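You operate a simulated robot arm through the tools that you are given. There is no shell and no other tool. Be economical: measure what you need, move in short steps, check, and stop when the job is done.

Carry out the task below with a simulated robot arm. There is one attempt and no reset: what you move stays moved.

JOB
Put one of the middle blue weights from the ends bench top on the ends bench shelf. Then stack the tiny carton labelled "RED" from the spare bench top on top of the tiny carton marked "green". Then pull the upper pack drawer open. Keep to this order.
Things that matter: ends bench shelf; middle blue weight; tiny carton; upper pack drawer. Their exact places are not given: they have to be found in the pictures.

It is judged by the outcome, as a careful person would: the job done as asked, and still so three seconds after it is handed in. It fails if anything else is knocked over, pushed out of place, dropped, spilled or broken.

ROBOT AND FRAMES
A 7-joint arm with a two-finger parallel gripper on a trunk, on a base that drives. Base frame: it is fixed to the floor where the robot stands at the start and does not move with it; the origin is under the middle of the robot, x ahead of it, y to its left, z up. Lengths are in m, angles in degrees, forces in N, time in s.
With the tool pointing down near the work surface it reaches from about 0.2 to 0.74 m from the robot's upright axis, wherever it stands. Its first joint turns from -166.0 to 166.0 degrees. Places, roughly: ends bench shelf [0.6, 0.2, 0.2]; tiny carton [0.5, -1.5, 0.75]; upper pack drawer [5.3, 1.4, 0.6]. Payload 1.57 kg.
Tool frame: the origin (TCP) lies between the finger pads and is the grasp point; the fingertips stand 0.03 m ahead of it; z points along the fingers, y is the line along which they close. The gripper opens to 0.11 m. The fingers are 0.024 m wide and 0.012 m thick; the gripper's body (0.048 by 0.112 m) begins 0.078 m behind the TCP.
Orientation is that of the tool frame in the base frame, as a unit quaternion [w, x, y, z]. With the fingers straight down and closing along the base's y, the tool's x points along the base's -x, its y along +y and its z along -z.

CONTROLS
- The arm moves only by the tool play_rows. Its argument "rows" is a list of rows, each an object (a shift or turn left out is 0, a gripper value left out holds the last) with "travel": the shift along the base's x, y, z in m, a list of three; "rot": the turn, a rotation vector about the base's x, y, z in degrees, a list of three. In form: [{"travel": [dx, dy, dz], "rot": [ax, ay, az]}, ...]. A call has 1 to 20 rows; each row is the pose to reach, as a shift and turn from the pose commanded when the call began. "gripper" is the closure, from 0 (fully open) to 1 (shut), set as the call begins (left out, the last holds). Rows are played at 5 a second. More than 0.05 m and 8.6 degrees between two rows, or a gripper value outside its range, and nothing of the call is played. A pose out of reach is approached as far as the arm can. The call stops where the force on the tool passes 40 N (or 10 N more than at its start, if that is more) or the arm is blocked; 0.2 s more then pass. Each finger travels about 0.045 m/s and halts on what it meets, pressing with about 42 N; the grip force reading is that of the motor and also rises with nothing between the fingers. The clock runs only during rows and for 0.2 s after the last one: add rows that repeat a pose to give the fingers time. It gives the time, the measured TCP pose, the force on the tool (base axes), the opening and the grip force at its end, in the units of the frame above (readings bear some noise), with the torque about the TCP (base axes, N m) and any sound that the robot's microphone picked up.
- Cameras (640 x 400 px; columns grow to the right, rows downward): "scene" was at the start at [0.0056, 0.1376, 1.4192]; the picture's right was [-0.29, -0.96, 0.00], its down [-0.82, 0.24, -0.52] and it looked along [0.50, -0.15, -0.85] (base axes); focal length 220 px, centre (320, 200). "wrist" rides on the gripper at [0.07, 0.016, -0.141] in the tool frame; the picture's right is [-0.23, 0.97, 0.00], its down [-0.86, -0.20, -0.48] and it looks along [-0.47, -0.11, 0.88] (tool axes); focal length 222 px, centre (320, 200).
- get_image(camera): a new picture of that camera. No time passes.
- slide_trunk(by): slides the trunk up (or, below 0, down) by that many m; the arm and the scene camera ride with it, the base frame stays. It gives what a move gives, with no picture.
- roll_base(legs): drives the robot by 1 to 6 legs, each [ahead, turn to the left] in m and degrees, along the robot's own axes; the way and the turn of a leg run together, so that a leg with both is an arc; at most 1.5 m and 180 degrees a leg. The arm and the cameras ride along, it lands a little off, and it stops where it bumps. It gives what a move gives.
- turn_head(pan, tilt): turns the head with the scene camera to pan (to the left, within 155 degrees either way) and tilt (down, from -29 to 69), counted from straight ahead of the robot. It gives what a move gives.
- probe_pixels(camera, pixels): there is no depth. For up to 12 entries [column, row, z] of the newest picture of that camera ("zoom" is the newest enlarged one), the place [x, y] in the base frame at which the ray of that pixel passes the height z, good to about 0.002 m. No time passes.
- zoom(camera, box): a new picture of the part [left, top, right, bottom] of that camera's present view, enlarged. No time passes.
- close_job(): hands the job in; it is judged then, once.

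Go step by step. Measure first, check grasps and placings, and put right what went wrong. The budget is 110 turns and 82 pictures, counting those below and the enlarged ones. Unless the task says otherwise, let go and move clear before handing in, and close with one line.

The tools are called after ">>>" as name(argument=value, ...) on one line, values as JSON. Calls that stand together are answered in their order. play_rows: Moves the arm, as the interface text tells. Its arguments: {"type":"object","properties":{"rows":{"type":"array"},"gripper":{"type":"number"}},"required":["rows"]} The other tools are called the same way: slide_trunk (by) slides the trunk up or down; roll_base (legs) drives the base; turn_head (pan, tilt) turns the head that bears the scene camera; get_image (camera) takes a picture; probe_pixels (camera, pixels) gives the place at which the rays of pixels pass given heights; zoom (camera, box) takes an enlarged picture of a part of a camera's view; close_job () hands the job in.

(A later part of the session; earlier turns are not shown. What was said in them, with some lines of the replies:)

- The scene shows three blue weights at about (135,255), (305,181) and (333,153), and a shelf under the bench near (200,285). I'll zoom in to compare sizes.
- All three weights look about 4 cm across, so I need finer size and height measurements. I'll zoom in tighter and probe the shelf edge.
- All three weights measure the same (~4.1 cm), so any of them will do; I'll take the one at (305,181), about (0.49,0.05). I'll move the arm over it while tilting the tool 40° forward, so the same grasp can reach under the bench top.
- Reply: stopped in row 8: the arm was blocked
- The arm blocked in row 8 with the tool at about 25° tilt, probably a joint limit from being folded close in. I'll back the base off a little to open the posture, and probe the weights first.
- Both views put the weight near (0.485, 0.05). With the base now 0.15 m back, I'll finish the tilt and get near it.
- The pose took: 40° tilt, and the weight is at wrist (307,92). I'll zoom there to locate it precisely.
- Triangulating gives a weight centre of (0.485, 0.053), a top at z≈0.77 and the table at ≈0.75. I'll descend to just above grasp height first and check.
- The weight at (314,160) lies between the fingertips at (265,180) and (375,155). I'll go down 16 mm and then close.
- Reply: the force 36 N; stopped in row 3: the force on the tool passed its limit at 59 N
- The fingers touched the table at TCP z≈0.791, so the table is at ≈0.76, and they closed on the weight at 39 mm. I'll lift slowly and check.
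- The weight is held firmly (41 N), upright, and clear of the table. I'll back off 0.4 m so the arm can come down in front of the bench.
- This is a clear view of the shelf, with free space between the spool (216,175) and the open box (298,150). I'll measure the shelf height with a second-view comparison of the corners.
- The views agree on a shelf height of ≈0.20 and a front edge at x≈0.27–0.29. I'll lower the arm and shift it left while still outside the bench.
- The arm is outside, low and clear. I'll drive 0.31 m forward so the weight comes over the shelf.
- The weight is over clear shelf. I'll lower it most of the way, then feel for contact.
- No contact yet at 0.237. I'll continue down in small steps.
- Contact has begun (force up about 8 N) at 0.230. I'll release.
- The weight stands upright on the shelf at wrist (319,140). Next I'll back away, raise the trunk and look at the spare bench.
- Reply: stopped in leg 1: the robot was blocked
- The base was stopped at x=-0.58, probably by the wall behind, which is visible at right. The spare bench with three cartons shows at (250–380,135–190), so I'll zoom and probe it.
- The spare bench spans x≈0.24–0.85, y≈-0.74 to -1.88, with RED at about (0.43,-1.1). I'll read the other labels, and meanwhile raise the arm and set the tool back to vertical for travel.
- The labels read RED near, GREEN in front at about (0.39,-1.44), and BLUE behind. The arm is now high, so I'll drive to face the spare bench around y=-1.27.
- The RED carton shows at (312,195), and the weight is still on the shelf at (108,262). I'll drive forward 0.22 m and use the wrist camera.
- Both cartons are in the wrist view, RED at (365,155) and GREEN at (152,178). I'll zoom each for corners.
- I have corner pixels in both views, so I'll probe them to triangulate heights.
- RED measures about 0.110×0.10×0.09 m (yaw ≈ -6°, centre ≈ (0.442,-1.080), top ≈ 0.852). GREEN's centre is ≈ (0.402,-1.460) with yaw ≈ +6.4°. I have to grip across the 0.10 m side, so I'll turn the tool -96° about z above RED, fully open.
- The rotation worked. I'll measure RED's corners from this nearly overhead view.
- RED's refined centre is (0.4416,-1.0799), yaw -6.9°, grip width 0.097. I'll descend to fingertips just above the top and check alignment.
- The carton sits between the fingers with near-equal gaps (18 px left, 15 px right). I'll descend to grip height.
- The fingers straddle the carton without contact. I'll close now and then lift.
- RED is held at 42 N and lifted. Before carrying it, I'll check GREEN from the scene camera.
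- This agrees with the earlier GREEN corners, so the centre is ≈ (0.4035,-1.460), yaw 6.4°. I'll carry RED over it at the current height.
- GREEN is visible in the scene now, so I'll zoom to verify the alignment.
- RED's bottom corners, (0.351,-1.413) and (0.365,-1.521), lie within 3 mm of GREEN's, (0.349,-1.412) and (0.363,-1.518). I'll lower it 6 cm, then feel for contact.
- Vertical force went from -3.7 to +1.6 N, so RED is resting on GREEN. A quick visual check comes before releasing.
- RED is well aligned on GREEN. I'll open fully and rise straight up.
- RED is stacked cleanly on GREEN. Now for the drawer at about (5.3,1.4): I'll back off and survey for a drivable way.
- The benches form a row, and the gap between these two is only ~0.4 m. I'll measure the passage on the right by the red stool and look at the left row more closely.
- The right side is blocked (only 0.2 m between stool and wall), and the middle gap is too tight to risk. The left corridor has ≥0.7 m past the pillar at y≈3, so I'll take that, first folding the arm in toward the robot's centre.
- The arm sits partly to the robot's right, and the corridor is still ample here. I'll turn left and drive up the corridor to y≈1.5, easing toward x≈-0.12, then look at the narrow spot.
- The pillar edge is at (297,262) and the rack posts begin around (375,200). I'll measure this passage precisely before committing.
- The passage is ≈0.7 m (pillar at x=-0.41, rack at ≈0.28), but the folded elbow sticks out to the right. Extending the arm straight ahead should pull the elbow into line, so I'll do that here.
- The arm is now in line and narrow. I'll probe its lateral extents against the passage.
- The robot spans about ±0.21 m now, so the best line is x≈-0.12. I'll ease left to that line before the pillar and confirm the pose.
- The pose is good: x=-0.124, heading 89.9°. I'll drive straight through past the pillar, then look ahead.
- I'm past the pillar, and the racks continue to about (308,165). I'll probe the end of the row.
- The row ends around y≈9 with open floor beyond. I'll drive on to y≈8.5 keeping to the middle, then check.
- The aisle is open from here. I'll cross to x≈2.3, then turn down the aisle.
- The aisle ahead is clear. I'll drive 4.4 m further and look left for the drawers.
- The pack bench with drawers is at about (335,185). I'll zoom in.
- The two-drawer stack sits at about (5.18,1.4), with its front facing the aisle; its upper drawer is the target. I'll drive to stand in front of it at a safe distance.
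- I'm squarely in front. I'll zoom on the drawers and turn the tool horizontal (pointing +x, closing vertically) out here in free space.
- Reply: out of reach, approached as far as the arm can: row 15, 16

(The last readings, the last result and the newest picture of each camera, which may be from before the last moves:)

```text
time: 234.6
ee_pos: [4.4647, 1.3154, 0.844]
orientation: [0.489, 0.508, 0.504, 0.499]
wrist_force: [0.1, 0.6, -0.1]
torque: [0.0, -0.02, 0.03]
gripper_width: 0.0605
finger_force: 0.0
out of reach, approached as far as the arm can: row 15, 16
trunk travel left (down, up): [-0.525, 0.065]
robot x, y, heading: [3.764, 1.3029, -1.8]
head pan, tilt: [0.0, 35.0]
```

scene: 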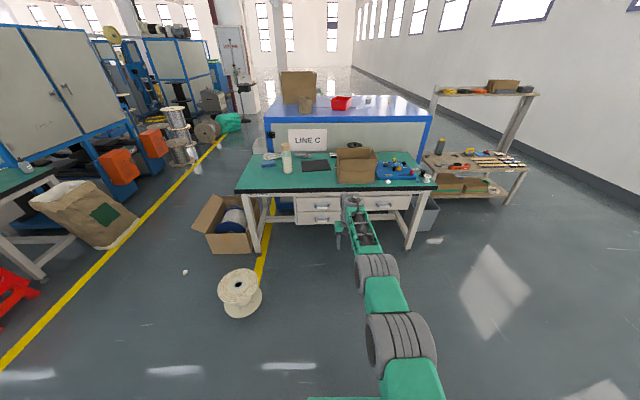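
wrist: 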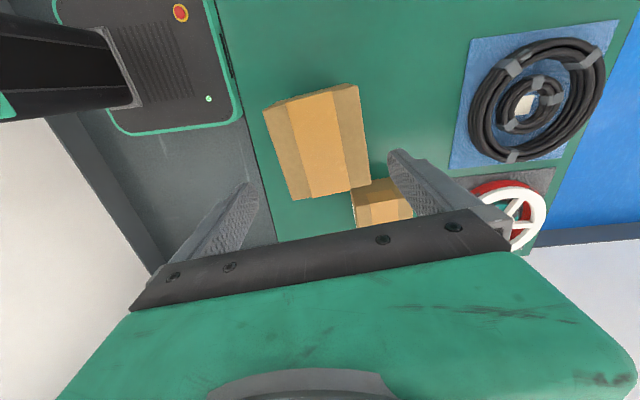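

The tool is horizontal now. The upper handle's bar is at about px (322,208), so I'll lower the trunk 0.25 m and take a second view to triangulate it.

>>> probe_pixels(camera="scene", pixels=[[322, 207.8, 0.55], [322, 207.8, 0.6], [322, 207.8, 0.65]])

>>> slide_trunk(by=-0.25)

>>> zoom(camera="scene", box=[270, 130, 390, 205])

>>> get_image(camera="wrist")

```text
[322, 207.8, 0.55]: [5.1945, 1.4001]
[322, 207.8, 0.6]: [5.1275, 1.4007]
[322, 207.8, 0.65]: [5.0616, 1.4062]
```

```text
time: 237.2
ee_pos: [4.4642, 1.3138, 0.5946]
orientation: [0.49, 0.507, 0.505, 0.498]
wrist_force: [0.7, 0.4, 0.1]
torque: [0.01, -0.05, 0.02]
gripper_width: 0.0607
finger_force: 0.0
trunk travel left (down, up): [-0.275, 0.315]
robot x, y, heading: [3.7668, 1.3055, -1.9]
head pan, tilt: [0.0, 35.0]
```

```text
5.33 times, centred on (330, 168) of scene
```

zoom: 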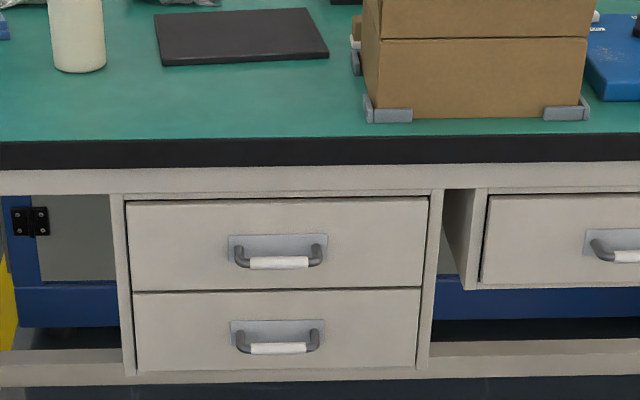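

```text
15 pictures are left
```

wrist: 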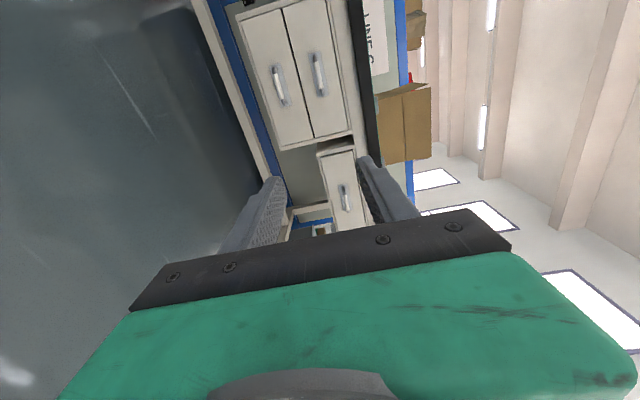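

>>> probe_pixels(camera="zoom", pixels=[[279, 262, 0.55], [279, 262, 0.58], [279, 262, 0.6], [279, 262, 0.65], [238, 260, 0.6], [321, 258, 0.6]])

>>> probe_pixels(camera="wrist", pixels=[[319, 75, 0.58], [319, 75, 0.6], [319, 75, 0.62]])

```text
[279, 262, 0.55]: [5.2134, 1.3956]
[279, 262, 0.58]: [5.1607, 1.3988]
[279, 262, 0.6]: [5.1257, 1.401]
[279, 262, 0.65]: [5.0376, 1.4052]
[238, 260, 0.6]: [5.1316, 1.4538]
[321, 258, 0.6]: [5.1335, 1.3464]
```

```text
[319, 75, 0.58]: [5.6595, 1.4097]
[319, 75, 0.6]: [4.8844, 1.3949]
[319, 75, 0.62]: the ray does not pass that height
```

Triangulated from three views, the handle bar is at (5.132, 1.40, 0.595). I'll straighten the heading and drive 0.55 m closer.

>>> roll_base(legs=[[0, 1.8], [0.55, 0]])

>>> get_image(camera="wrist")

```text
time: 240.7
ee_pos: [5.0094, 1.3312, 0.5953]
orientation: [0.483, 0.501, 0.511, 0.504]
wrist_force: [-1.1, 0.3, 0.2]
torque: [0.02, 0.0, -0.02]
gripper_width: 0.0608
finger_force: 0.1
trunk travel left (down, up): [-0.275, 0.315]
robot x, y, heading: [4.3117, 1.3006, -0.2]
head pan, tilt: [0.0, 35.0]
```

```text
14 pictures are left
```

wrist: 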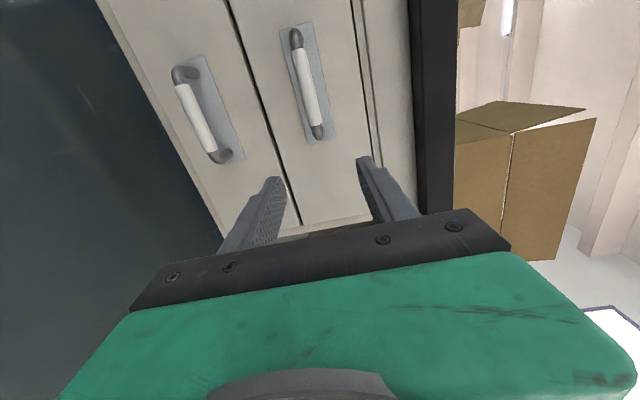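

The upper handle is at wrist (309,88). I'll shift left 7 cm, then recheck the height with a probe.

>>> probe_pixels(camera="wrist", pixels=[[311, 86, 0.59], [311, 86, 0.595], [311, 86, 0.6], [311, 86, 0.605], [296, 40, 0.595], [318, 132, 0.595], [296, 40, 0.6], [318, 132, 0.6]])

>>> play_rows(rows=[{"travel": [0, 0.035, 0.0], "rot": [0, -1, -1]}, {"travel": [0, 0.069, 0.0], "rot": [0, -1.4, -2.2]}, {"travel": [0, 0.069, 0.0], "rot": [0, -1.4, -2.2]}])

>>> get_image(camera="wrist")

```text
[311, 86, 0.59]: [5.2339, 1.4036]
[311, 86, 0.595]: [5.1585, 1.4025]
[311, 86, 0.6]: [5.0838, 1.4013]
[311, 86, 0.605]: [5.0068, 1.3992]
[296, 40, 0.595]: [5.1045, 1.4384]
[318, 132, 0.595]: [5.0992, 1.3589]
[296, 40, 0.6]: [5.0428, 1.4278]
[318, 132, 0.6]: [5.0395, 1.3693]
```

```text
time: 241.5
ee_pos: [5.0097, 1.401, 0.5942]
orientation: [0.499, 0.505, 0.496, 0.501]
wrist_force: [0.1, 0.1, -0.2]
torque: [0.01, 0.01, -0.03]
gripper_width: 0.0606
finger_force: 0.0
trunk travel left (down, up): [-0.275, 0.315]
robot x, y, heading: [4.3143, 1.3056, 0.0]
head pan, tilt: [0.0, 35.0]
```

```text
13 pictures are left
```

wrist: 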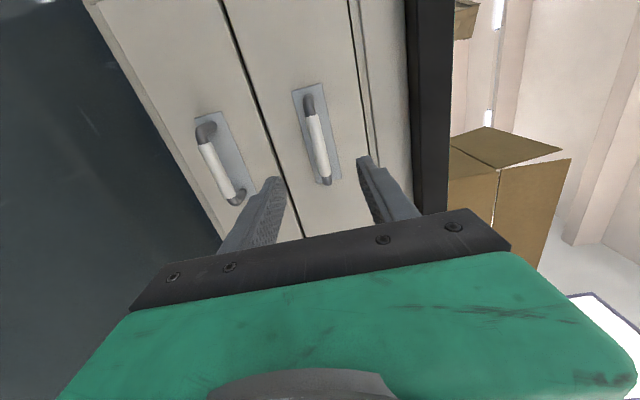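

The fingers bracket the bar height (bar z≈0.597, TCP 0.594). I'll drive 0.095 m forward and check.

>>> roll_base(legs=[[0.09, 0]])

>>> get_image(camera="wrist")

```text
time: 242.6
ee_pos: [5.099, 1.3996, 0.5952]
orientation: [0.498, 0.505, 0.496, 0.502]
wrist_force: [-0.4, -0.2, 0.8]
torque: [-0.03, 0.02, 0.02]
gripper_width: 0.0604
finger_force: 0.1
trunk travel left (down, up): [-0.275, 0.315]
robot x, y, heading: [4.4073, 1.3016, -0.4]
head pan, tilt: [0.0, 35.0]
```

```text
12 pictures are left
```

wrist: 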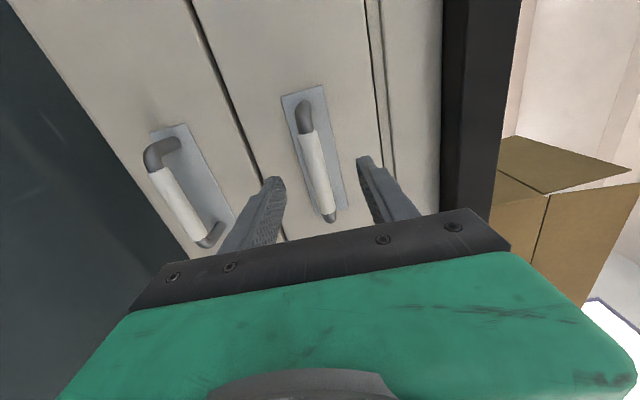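

The bar at (318,172) lies centred between the fingertips at (275,182) and (362,158). I'll advance 2 cm and close.

>>> play_rows(rows=[{"travel": [0.008, 0, 0.001]}, {"travel": [0.016, 0, 0.001]}, {"travel": [0.02, 0, 0.001]}, {"travel": [0.02, 0, 0.001]}])

>>> play_rows(gripper=1, rows=[{"travel": [0, 0, 0]}, {"travel": [0, 0, 0]}, {"travel": [0, 0, 0]}, {"travel": [0, 0, 0]}, {"travel": [0, 0, 0]}])

>>> get_image(camera="wrist")

```text
time: 243.6
ee_pos: [5.1178, 1.3995, 0.5955]
orientation: [0.498, 0.505, 0.496, 0.501]
wrist_force: [0.0, -0.1, 0.9]
torque: [-0.03, 0.02, -0.02]
gripper_width: 0.0606
finger_force: 0.0
trunk travel left (down, up): [-0.275, 0.315]
robot x, y, heading: [4.4018, 1.301, -0.1]
head pan, tilt: [0.0, 35.0]
```

```text
time: 244.8
ee_pos: [5.1176, 1.3992, 0.5925]
orientation: [0.498, 0.505, 0.498, 0.5]
wrist_force: [0.0, 1.8, -11.7]
torque: [-0.8, 0.28, 0.21]
gripper_width: 0.0165
finger_force: 31.3
trunk travel left (down, up): [-0.275, 0.315]
robot x, y, heading: [4.3987, 1.3015, -0.2]
head pan, tilt: [0.0, 35.0]
```

```text
11 pictures are left
```

wrist: 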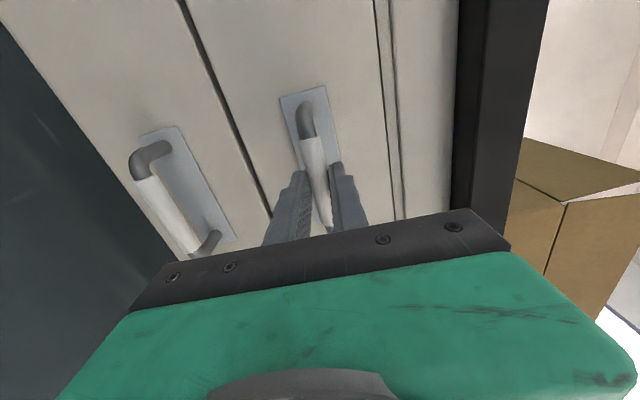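

The handle is gripped (16.5 mm). I'll pull with the arm first.

>>> play_rows(rows=[{"travel": [-0.02, 0, -0.002]}, {"travel": [-0.04, 0, -0.002]}, {"travel": [-0.06, 0, -0.002]}, {"travel": [-0.08, 0, -0.002]}, {"travel": [-0.1, 0, -0.002]}, {"travel": [-0.1, 0, -0.002]}])

>>> get_image(camera="wrist")

```text
time: 246.2
ee_pos: [5.0184, 1.3989, 0.5923]
orientation: [0.499, 0.504, 0.496, 0.501]
wrist_force: [-0.4, -5.5, -8.4]
torque: [-0.8, 0.16, -0.13]
gripper_width: 0.0167
finger_force: 32.0
trunk travel left (down, up): [-0.275, 0.315]
robot x, y, heading: [4.4033, 1.3046, -0.2]
head pan, tilt: [0.0, 35.0]
```

```text
10 pictures are left
```

wrist: 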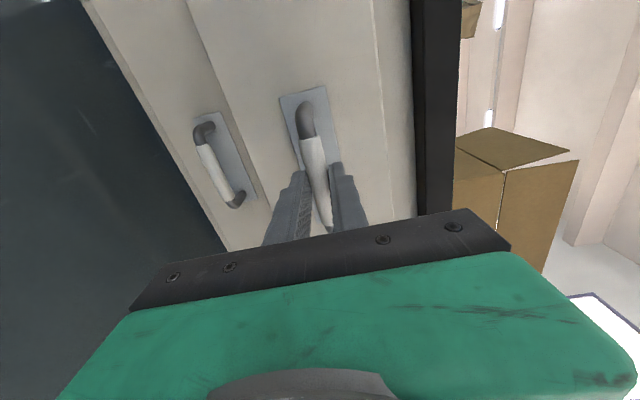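

The drawer moved with the handle by 10 cm. I'll pull further with the force-guarded arm.

>>> play_rows(rows=[{"travel": [-0.02, 0, 0]}, {"travel": [-0.04, 0, 0]}, {"travel": [-0.06, 0, 0]}, {"travel": [-0.08, 0, 0]}, {"travel": [-0.1, 0, 0]}, {"travel": [-0.12, 0, 0]}, {"travel": [-0.14, 0, 0]}, {"travel": [-0.14, 0, 0]}])

>>> get_image(camera="scene")

```text
time: 247.7
ee_pos: [4.9393, 1.4012, 0.5934]
orientation: [0.499, 0.509, 0.499, 0.493]
wrist_force: [-0.4, -1.6, -5.0]
torque: [-0.99, 0.02, -0.72]
gripper_width: 0.0166
finger_force: 32.0
out of reach, approached as far as the arm can: row 4, 5, 6, 7
trunk travel left (down, up): [-0.275, 0.315]
robot x, y, heading: [4.4054, 1.303, -0.6]
head pan, tilt: [0.0, 35.0]
stopped in row 7: the force on the tool passed its limit at 42 N (the readings are from after the stop); the commanded pose is now the measured one
```

```text
9 pictures are left
```

scene: 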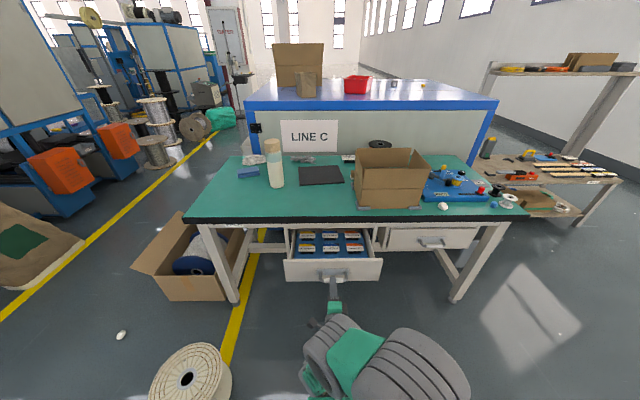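

The drawer is out about 18 cm, limited by the arm's reach. I'll pull a little more by backing the base 7 cm.

>>> roll_base(legs=[[-0.07, 0]])

>>> zoom(camera="scene", box=[250, 200, 410, 300])

```text
time: 248.7
ee_pos: [4.8711, 1.4014, 0.5929]
orientation: [0.498, 0.511, 0.497, 0.494]
wrist_force: [0.0, -14.2, -8.2]
torque: [-0.71, 0.15, -0.53]
gripper_width: 0.0166
finger_force: 31.9
trunk travel left (down, up): [-0.275, 0.315]
robot x, y, heading: [4.3332, 1.3004, -0.7]
head pan, tilt: [0.0, 35.0]
```

```text
4.00 times, centred on (330, 250) of scene
```

zoom: 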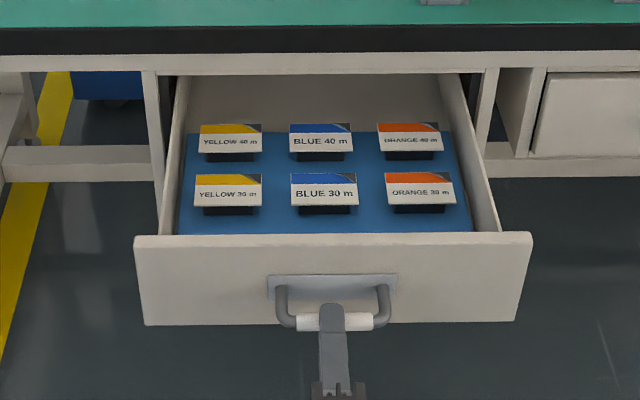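

The upper drawer is open about 25 cm, with its contents standing undisturbed. I'll release the handle and back away straight.

>>> play_rows(gripper=0.4, rows=[{"travel": [0, 0, 0]}, {"travel": [0, 0, 0]}, {"travel": [0, 0, 0]}, {"travel": [0, 0, 0]}])

>>> roll_base(legs=[[-0.3, 0]])

>>> get_image(camera="scene")

```text
time: 249.7
ee_pos: [4.8701, 1.4009, 0.593]
orientation: [0.499, 0.51, 0.498, 0.493]
wrist_force: [-0.5, 1.0, 1.0]
torque: [0.01, 0.0, 0.01]
gripper_width: 0.0657
finger_force: 0.0
trunk travel left (down, up): [-0.275, 0.315]
robot x, y, heading: [4.3342, 1.3056, -0.4]
head pan, tilt: [0.0, 35.0]
```

```text
time: 251.7
ee_pos: [4.5646, 1.404, 0.5928]
orientation: [0.499, 0.511, 0.497, 0.493]
wrist_force: [0.1, 0.1, 0.0]
torque: [-0.02, 0.02, 0.01]
gripper_width: 0.0661
finger_force: 0.1
trunk travel left (down, up): [-0.275, 0.315]
robot x, y, heading: [4.0289, 1.3083, -0.6]
head pan, tilt: [0.0, 35.0]
```

```text
7 pictures are left
```

scene: 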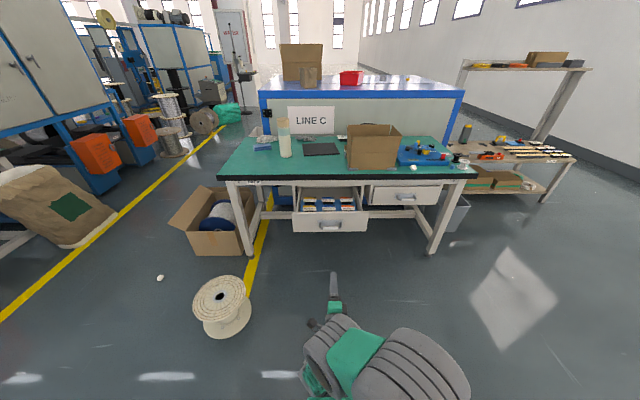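

The drawer has stayed open, the gripper is clear, and nothing else appears disturbed, so I'm handing in.

>>> close_job()

```text
The job is handed in.
```

I did all three parts in the order asked. One blue weight is on the ends bench shelf, the RED carton is stacked on the green one, and the upper pack drawer is open about 25 cm. All three blue weights measured the same size, so I treated any of them as a "middle" one. The base was stopped once while backing away from the ends bench, probably by the wall behind it.
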